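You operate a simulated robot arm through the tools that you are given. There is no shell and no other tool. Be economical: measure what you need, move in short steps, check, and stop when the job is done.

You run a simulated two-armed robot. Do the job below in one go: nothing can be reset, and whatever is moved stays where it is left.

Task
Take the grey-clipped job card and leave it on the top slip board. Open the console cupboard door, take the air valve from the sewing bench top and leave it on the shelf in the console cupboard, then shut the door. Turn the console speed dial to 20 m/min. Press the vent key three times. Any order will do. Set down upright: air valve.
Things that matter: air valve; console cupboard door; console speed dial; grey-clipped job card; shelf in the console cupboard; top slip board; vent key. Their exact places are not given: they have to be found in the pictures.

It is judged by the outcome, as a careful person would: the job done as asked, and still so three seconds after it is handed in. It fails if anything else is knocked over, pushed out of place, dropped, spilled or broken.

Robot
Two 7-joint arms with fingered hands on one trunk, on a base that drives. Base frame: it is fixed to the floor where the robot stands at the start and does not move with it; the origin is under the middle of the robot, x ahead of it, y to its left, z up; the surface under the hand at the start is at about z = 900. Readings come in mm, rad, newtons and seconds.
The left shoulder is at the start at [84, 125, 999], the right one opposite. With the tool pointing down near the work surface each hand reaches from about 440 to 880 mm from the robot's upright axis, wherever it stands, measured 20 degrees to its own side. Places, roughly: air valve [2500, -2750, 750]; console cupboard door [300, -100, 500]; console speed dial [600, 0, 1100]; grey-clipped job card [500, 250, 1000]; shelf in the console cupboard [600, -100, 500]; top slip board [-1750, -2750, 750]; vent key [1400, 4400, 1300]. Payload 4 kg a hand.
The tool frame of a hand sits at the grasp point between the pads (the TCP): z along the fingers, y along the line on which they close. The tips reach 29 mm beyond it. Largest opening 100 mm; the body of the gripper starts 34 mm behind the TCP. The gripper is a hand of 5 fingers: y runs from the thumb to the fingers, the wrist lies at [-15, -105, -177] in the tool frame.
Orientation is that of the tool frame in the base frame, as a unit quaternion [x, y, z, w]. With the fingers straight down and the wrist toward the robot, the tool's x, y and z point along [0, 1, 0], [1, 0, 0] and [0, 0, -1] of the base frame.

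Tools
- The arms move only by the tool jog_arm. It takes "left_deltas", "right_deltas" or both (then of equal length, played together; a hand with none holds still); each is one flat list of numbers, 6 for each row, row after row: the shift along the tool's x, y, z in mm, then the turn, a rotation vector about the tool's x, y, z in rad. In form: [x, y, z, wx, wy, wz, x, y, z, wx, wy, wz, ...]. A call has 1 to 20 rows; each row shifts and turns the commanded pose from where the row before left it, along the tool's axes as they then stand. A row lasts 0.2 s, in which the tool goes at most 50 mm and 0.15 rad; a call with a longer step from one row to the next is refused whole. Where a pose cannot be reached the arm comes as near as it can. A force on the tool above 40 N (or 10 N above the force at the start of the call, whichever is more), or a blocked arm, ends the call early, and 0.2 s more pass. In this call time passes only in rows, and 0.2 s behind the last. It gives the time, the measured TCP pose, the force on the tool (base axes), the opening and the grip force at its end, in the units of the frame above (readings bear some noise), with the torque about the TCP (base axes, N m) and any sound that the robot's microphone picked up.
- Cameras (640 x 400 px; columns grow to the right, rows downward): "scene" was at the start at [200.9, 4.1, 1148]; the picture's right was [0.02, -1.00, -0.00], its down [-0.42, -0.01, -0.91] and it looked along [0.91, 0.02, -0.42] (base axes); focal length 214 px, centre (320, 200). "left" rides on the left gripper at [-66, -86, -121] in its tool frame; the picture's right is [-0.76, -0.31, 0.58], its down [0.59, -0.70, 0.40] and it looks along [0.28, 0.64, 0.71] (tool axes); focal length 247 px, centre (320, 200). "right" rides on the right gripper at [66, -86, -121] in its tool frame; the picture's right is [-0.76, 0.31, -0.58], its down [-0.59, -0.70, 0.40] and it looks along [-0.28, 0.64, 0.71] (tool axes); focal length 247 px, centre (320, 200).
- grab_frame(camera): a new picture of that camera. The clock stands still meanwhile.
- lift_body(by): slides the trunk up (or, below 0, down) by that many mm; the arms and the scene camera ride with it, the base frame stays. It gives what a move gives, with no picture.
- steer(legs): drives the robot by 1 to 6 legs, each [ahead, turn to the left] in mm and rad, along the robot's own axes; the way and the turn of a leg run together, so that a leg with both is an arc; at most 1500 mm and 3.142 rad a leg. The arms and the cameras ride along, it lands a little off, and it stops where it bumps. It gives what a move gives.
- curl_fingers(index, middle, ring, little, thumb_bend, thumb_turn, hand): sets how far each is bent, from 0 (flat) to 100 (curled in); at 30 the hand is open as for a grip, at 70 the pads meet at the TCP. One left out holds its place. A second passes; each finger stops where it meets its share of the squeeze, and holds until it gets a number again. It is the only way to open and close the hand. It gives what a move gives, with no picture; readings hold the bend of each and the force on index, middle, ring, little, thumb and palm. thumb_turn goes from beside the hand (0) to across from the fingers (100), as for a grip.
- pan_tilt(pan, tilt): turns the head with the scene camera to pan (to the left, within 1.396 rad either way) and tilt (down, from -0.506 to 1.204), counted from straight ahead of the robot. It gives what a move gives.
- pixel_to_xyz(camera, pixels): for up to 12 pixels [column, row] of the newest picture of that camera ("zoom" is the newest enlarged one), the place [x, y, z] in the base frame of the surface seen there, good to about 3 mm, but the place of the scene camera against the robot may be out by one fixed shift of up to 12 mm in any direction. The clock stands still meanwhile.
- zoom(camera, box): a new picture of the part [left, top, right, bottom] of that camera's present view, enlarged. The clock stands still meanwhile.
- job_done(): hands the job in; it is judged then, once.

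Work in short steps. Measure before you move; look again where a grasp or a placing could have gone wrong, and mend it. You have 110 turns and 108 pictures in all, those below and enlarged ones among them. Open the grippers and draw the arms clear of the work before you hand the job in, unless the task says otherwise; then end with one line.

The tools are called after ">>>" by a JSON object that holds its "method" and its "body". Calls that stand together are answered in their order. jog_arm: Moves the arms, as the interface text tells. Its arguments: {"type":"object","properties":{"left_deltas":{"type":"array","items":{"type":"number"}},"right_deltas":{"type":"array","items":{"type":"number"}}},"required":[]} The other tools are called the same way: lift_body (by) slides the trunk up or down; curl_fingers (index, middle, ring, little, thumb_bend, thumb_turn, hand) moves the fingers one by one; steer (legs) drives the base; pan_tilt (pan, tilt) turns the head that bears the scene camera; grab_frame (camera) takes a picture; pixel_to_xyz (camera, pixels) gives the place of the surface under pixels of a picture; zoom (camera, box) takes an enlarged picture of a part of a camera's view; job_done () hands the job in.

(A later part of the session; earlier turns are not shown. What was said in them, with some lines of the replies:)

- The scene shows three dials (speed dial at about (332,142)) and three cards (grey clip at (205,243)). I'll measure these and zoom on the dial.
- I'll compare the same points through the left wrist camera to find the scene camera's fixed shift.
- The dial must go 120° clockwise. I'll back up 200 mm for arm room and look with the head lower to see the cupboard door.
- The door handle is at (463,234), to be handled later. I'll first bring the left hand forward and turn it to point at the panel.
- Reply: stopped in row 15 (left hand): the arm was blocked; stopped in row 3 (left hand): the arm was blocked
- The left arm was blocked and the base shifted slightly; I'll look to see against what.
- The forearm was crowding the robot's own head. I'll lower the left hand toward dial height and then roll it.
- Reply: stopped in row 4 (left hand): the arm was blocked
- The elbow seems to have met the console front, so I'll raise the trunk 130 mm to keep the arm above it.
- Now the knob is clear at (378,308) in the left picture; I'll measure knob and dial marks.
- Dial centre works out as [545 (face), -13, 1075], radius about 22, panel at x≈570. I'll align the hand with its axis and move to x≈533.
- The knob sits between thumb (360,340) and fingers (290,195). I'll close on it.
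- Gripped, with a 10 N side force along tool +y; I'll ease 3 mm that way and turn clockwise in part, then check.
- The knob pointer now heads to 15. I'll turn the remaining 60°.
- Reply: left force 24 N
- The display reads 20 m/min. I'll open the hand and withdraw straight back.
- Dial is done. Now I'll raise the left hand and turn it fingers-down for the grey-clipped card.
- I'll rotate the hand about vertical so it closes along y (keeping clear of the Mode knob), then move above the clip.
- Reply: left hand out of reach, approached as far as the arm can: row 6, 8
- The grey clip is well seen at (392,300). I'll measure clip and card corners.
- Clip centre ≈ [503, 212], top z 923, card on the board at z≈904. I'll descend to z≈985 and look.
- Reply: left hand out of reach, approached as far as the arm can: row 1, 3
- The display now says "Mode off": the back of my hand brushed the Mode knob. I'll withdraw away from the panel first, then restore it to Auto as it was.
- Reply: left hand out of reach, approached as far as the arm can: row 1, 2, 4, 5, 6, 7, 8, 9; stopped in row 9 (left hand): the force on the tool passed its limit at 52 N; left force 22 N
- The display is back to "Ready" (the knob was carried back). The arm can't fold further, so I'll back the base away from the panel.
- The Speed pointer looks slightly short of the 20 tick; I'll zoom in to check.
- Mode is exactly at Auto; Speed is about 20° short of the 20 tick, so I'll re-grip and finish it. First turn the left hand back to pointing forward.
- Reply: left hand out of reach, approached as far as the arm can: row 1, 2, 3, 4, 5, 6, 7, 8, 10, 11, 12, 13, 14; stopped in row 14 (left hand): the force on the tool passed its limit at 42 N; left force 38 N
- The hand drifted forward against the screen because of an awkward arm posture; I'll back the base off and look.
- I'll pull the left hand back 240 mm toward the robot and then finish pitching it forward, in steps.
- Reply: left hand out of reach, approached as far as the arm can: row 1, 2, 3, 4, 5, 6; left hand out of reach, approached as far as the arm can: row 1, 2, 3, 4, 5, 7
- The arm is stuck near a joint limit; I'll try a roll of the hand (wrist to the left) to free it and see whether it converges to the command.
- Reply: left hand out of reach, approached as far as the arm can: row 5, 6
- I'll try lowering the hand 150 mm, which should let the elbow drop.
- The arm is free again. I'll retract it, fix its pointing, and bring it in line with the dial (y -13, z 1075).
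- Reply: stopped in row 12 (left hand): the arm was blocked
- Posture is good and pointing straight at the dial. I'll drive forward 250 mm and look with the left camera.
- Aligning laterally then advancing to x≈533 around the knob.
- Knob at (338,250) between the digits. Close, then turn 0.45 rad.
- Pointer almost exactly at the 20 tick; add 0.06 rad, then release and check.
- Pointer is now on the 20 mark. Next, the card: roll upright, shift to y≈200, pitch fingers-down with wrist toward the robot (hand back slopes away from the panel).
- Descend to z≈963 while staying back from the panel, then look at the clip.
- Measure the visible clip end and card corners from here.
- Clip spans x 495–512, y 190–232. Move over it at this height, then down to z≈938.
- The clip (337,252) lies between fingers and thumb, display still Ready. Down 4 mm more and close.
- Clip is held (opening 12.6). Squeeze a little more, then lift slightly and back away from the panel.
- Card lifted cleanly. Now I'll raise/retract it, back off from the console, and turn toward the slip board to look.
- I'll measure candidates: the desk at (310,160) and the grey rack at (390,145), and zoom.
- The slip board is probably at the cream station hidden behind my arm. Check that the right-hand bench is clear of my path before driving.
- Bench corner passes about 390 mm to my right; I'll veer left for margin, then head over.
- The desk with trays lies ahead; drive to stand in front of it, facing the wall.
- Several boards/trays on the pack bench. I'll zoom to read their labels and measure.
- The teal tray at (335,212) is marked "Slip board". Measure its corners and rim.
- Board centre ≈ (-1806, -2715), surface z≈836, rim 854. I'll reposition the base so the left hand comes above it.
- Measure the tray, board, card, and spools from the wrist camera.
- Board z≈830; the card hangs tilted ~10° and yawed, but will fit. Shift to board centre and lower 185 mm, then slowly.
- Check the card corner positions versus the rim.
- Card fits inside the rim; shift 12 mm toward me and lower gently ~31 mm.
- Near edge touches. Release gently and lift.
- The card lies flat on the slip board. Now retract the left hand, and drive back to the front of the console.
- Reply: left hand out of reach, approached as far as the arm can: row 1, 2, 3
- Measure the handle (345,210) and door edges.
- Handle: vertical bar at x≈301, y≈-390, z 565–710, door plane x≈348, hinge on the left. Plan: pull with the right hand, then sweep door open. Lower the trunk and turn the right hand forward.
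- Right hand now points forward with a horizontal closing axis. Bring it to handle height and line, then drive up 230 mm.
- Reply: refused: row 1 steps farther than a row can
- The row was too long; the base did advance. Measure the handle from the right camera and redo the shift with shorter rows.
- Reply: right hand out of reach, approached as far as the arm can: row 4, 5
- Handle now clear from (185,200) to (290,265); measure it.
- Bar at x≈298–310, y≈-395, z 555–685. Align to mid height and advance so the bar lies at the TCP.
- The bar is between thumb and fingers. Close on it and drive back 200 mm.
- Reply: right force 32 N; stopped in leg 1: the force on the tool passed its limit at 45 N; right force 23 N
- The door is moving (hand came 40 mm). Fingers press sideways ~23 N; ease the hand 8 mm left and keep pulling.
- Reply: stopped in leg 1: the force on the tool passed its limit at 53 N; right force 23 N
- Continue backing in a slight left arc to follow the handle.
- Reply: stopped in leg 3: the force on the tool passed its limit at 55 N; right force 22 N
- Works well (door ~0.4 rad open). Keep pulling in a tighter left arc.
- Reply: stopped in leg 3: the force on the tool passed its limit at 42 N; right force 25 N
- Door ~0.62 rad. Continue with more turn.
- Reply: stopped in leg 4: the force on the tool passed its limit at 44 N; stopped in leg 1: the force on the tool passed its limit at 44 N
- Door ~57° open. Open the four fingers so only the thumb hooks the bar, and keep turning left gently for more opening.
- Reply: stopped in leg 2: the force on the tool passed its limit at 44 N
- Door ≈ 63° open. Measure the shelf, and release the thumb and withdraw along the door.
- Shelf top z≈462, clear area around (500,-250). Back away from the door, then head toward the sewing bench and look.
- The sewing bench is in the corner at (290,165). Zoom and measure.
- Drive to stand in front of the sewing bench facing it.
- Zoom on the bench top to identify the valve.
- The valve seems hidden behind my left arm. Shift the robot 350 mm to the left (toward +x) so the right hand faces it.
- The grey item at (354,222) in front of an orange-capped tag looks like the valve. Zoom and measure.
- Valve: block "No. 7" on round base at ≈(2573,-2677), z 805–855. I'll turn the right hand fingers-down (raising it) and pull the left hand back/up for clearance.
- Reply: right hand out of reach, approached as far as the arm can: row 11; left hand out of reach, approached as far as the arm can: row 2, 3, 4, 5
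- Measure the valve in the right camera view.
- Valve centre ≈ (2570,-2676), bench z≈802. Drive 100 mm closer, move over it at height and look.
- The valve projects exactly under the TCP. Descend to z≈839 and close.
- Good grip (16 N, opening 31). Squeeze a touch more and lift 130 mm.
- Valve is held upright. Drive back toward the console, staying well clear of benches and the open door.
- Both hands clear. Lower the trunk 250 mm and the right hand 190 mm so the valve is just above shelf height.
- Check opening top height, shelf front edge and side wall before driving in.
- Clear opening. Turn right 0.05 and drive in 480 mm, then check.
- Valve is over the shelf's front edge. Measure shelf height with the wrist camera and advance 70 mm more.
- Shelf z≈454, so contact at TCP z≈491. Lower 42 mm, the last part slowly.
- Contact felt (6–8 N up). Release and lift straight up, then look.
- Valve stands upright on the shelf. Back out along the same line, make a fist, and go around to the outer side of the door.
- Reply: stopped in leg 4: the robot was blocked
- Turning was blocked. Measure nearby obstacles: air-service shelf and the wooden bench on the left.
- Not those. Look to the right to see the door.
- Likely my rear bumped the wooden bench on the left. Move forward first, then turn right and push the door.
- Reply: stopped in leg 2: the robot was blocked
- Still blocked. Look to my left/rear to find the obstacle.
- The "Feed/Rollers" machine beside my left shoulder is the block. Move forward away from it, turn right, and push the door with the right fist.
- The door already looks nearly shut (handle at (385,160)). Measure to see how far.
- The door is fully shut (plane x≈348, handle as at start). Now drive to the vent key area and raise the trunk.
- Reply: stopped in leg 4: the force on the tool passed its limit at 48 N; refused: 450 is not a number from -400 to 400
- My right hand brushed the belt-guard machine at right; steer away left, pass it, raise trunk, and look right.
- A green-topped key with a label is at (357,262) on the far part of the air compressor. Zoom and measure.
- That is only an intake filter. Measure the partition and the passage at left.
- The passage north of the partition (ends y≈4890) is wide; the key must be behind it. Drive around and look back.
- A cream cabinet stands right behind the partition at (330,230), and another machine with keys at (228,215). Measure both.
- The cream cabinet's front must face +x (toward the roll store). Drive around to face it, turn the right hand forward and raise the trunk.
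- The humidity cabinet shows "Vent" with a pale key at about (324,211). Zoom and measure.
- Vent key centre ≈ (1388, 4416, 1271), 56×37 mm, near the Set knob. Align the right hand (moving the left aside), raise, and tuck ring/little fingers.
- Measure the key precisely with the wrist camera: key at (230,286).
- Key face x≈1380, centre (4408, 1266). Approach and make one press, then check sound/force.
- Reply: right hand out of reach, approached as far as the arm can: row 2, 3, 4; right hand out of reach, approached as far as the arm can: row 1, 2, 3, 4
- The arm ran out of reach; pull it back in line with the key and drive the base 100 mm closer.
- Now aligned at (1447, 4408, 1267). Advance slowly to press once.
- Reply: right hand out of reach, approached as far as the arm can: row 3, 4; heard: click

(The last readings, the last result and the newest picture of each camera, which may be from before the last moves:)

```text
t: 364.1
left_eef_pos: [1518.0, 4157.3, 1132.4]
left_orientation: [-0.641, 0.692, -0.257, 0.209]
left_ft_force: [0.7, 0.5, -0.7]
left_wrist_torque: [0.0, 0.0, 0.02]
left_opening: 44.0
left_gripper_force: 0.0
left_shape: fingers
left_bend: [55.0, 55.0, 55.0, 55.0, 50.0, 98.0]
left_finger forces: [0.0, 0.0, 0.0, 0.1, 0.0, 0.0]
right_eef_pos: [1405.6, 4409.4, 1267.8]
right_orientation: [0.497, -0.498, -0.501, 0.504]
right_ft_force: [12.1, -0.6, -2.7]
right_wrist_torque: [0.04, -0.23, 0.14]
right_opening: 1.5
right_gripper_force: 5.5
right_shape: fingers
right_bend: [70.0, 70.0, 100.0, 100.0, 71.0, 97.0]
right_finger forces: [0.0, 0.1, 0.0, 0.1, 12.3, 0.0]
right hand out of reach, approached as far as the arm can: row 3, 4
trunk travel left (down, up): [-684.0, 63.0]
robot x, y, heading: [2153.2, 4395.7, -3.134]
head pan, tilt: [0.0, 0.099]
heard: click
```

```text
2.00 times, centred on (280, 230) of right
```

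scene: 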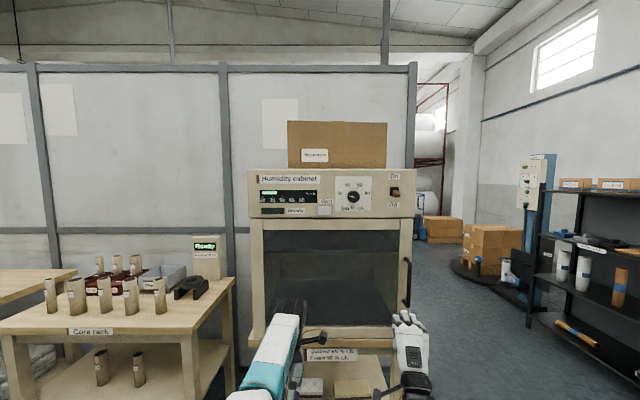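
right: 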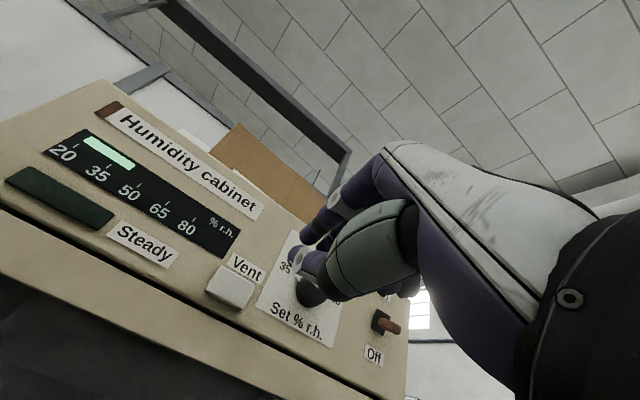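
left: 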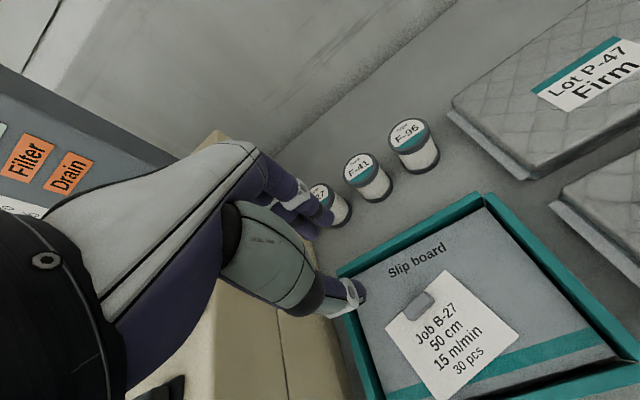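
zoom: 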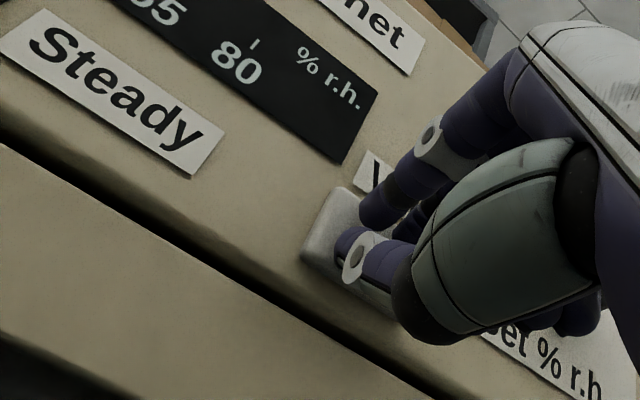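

One click heard: first press done. Retract fully, then press the second time.

>>> {"method": "jog_arm", "body": {"right_deltas": [0, 0, -12, 0, 0, 0, 0, 0, -12, 0, 0, 0, 0, 0, 0, 0, 0, 0]}}

>>> {"method": "jog_arm", "body": {"right_deltas": [0, 0, 10, 0, 0, 0, 0, 0, 6, 0, 0, 0, 0, 0, 4, 0, 0, 0, 0, 0, 4, 0, 0, 0]}}

```text
t: 364.9
left_eef_pos: [1517.0, 4157.5, 1131.4]
left_orientation: [-0.641, 0.692, -0.258, 0.21]
left_ft_force: [0.2, -0.1, -0.4]
left_wrist_torque: [0.0, -0.02, 0.01]
left_opening: 44.0
left_gripper_force: 0.1
left_shape: fingers
left_bend: [55.0, 55.0, 55.0, 55.0, 50.0, 98.0]
left_finger forces: [0.0, 0.1, 0.1, 0.1, 0.1, 0.0]
right_eef_pos: [1424.4, 4409.0, 1266.8]
right_orientation: [0.496, -0.499, -0.502, 0.503]
right_ft_force: [-0.3, -0.2, 0.4]
right_wrist_torque: [0.01, 0.02, -0.05]
right_opening: 1.3
right_gripper_force: 0.0
right_shape: fingers
right_bend: [70.0, 70.0, 100.0, 100.0, 70.0, 97.0]
right_finger forces: [0.0, 0.0, 0.0, 0.1, 0.0, 0.0]
trunk travel left (down, up): [-684.0, 63.0]
robot x, y, heading: [2154.0, 4400.1, -3.132]
head pan, tilt: [0.0, 0.099]
```

```text
t: 365.9
left_eef_pos: [1519.4, 4157.3, 1132.1]
left_orientation: [-0.641, 0.692, -0.257, 0.209]
left_ft_force: [0.2, 0.3, 0.1]
left_wrist_torque: [0.02, 0.0, 0.0]
left_opening: 43.8
left_gripper_force: 0.0
left_shape: fingers
left_bend: [55.0, 55.0, 55.0, 55.0, 50.0, 98.0]
left_finger forces: [0.1, 0.0, 0.0, 0.0, 0.0, 0.0]
right_eef_pos: [1406.9, 4409.1, 1269.0]
right_orientation: [0.496, -0.498, -0.501, 0.504]
right_ft_force: [12.5, 0.1, -3.6]
right_wrist_torque: [0.06, -0.29, 0.16]
right_opening: 2.3
right_gripper_force: 6.0
right_shape: fingers
right_bend: [70.0, 70.0, 100.0, 100.0, 69.0, 97.0]
right_finger forces: [0.1, 0.0, 0.0, 0.0, 12.6, 0.0]
trunk travel left (down, up): [-684.0, 63.0]
robot x, y, heading: [2151.1, 4400.2, -3.136]
head pan, tilt: [0.0, 0.099]
heard: click
```

Second click. Retract and press the third time, then withdraw.

>>> {"method": "jog_arm", "body": {"right_deltas": [0, 0, -12, 0, 0, 0, 0, 0, -12, 0, 0, 0, 0, 0, 0, 0, 0, 0]}}

>>> {"method": "jog_arm", "body": {"right_deltas": [0, 0, 10, 0, 0, 0, 0, 0, 6, 0, 0, 0, 0, 0, 4, 0, 0, 0, 0, 0, 4, 0, 0, 0]}}

```text
t: 366.7
left_eef_pos: [1517.6, 4158.9, 1131.2]
left_orientation: [-0.641, 0.692, -0.258, 0.209]
left_ft_force: [0.4, -0.2, 0.6]
left_wrist_torque: [-0.02, 0.02, -0.01]
left_opening: 44.0
left_gripper_force: 0.0
left_shape: fingers
left_bend: [55.0, 55.0, 55.0, 55.0, 50.0, 98.0]
left_finger forces: [0.0, 0.0, 0.0, 0.0, 0.1, 0.0]
right_eef_pos: [1412.2, 4404.8, 1259.2]
right_orientation: [0.495, -0.498, -0.502, 0.505]
right_ft_force: [0.5, -0.1, -0.3]
right_wrist_torque: [0.01, 0.03, 0.01]
right_opening: 1.1
right_gripper_force: 0.2
right_shape: fingers
right_bend: [70.0, 70.0, 100.0, 100.0, 70.0, 98.0]
right_finger forces: [0.0, 0.3, 0.0, 0.0, 0.0, 0.0]
right hand out of reach, approached as far as the arm can: row 1, 2
trunk travel left (down, up): [-684.0, 63.0]
robot x, y, heading: [2151.3, 4398.6, -3.136]
head pan, tilt: [0.0, 0.099]
```

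```text
t: 367.7
left_eef_pos: [1517.0, 4157.0, 1132.2]
left_orientation: [-0.641, 0.692, -0.259, 0.209]
left_ft_force: [-0.1, 0.2, 0.2]
left_wrist_torque: [0.03, -0.01, 0.05]
left_opening: 43.9
left_gripper_force: 0.0
left_shape: fingers
left_bend: [55.0, 55.0, 55.0, 55.0, 50.0, 98.0]
left_finger forces: [0.0, 0.0, 0.0, 0.1, 0.1, 0.0]
right_eef_pos: [1406.3, 4408.9, 1264.9]
right_orientation: [0.496, -0.498, -0.501, 0.504]
right_ft_force: [5.2, -2.6, -4.6]
right_wrist_torque: [0.02, -0.21, 0.13]
right_opening: 5.6
right_gripper_force: 3.4
right_shape: fingers
right_bend: [70.0, 70.0, 100.0, 100.0, 69.0, 96.0]
right_finger forces: [0.1, 0.2, 0.1, 0.0, 7.5, 0.1]
right hand out of reach, approached as far as the arm can: row 1, 2, 3, 4
trunk travel left (down, up): [-684.0, 63.0]
robot x, y, heading: [2158.6, 4398.6, -3.142]
head pan, tilt: [0.0, 0.099]
heard: click
```

Third click heard. Back the base straight away, then open both hands and take a check picture.

>>> {"method": "steer", "body": {"legs": [[-300, 0]]}}

>>> {"method": "curl_fingers", "body": {"hand": "right", "index": 30, "middle": 30, "ring": 30, "little": 30, "thumb_bend": 30}}

>>> {"method": "curl_fingers", "body": {"hand": "left", "index": 30, "middle": 30, "ring": 30, "little": 30, "thumb_bend": 30}}

>>> {"method": "grab_frame", "body": {"camera": "scene"}}

```text
t: 369.8
left_eef_pos: [1819.2, 4159.2, 1132.4]
left_orientation: [-0.64, 0.693, -0.258, 0.209]
left_ft_force: [0.5, -0.2, 0.4]
left_wrist_torque: [-0.01, 0.02, 0.02]
left_opening: 44.2
left_gripper_force: 0.1
left_shape: fingers
left_bend: [55.0, 55.0, 55.0, 55.0, 50.0, 98.0]
left_finger forces: [0.0, 0.1, 0.0, 0.0, 0.1, 0.0]
right_eef_pos: [1707.7, 4411.0, 1266.4]
right_orientation: [0.496, -0.498, -0.502, 0.504]
right_ft_force: [-0.3, 0.0, 0.8]
right_wrist_torque: [0.01, 0.0, 0.01]
right_opening: 1.7
right_gripper_force: 0.1
right_shape: fingers
right_bend: [70.0, 70.0, 100.0, 100.0, 70.0, 97.0]
right_finger forces: [0.1, 0.0, 0.1, 0.0, 0.1, 0.0]
trunk travel left (down, up): [-684.0, 63.0]
robot x, y, heading: [2453.1, 4396.3, -3.141]
head pan, tilt: [0.0, 0.099]
```

```text
t: 370.8
left_eef_pos: [1820.2, 4159.7, 1132.5]
left_orientation: [-0.64, 0.693, -0.258, 0.209]
left_ft_force: [-0.6, 0.7, -0.1]
left_wrist_torque: [0.0, 0.03, -0.01]
left_opening: 44.1
left_gripper_force: 0.1
left_shape: fingers
left_bend: [55.0, 55.0, 55.0, 55.0, 50.0, 98.0]
left_finger forces: [0.0, 0.0, 0.1, 0.1, 0.0, 0.0]
right_eef_pos: [1707.4, 4411.6, 1265.8]
right_orientation: [0.495, -0.499, -0.502, 0.503]
right_ft_force: [-0.5, 0.4, -0.4]
right_wrist_torque: [-0.01, 0.03, 0.0]
right_opening: 98.1
right_gripper_force: 0.1
right_shape: fingers
right_bend: [30.0, 30.0, 30.0, 30.0, 30.0, 97.0]
right_finger forces: [0.0, 0.1, 0.0, 0.0, 0.1, 0.0]
trunk travel left (down, up): [-684.0, 63.0]
robot x, y, heading: [2454.2, 4400.3, -3.141]
head pan, tilt: [0.0, 0.099]
```

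```text
t: 371.8
left_eef_pos: [1818.9, 4160.1, 1131.9]
left_orientation: [-0.641, 0.692, -0.258, 0.209]
left_ft_force: [0.2, 0.8, 0.3]
left_wrist_torque: [0.03, 0.0, -0.04]
left_opening: 98.4
left_gripper_force: 0.0
left_shape: fingers
left_bend: [30.0, 30.0, 30.0, 30.0, 30.0, 98.0]
left_finger forces: [0.1, 0.0, 0.0, 0.0, 0.0, 0.1]
right_eef_pos: [1707.4, 4411.9, 1264.8]
right_orientation: [-0.494, 0.5, 0.503, -0.503]
right_ft_force: [0.0, 0.6, -0.7]
right_wrist_torque: [-0.04, 0.02, 0.01]
right_opening: 98.4
right_gripper_force: 0.1
right_shape: fingers
right_bend: [30.0, 30.0, 30.0, 30.0, 30.0, 97.0]
right_finger forces: [0.1, 0.0, 0.0, 0.0, 0.0, 0.1]
trunk travel left (down, up): [-684.0, 63.0]
robot x, y, heading: [2448.4, 4402.7, -3.14]
head pan, tilt: [0.0, 0.099]
```

```text
1 pictures are left
```

scene: 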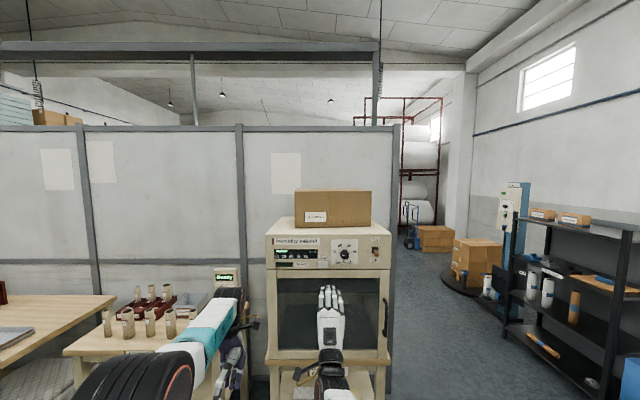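

Three clicks were heard, the cabinet looks undisturbed, and both hands are open and clear. I'm handing the job in.

>>> {"method": "job_done", "body": {}}

```text
The job is handed in.
```

I handed the job in with all five parts done: card on the slip board, valve upright on the cupboard shelf, door shut, speed at 20 m/min, and three clicks heard from the vent key. On the way I knocked the Mode knob to Off; it was turned back and checked at Auto, with the display reading Ready. My right hand also bumped the belt-guard machine once, and my body was blocked twice next to the feed machine. I saw nothing moved at either, but I did not check them closely.
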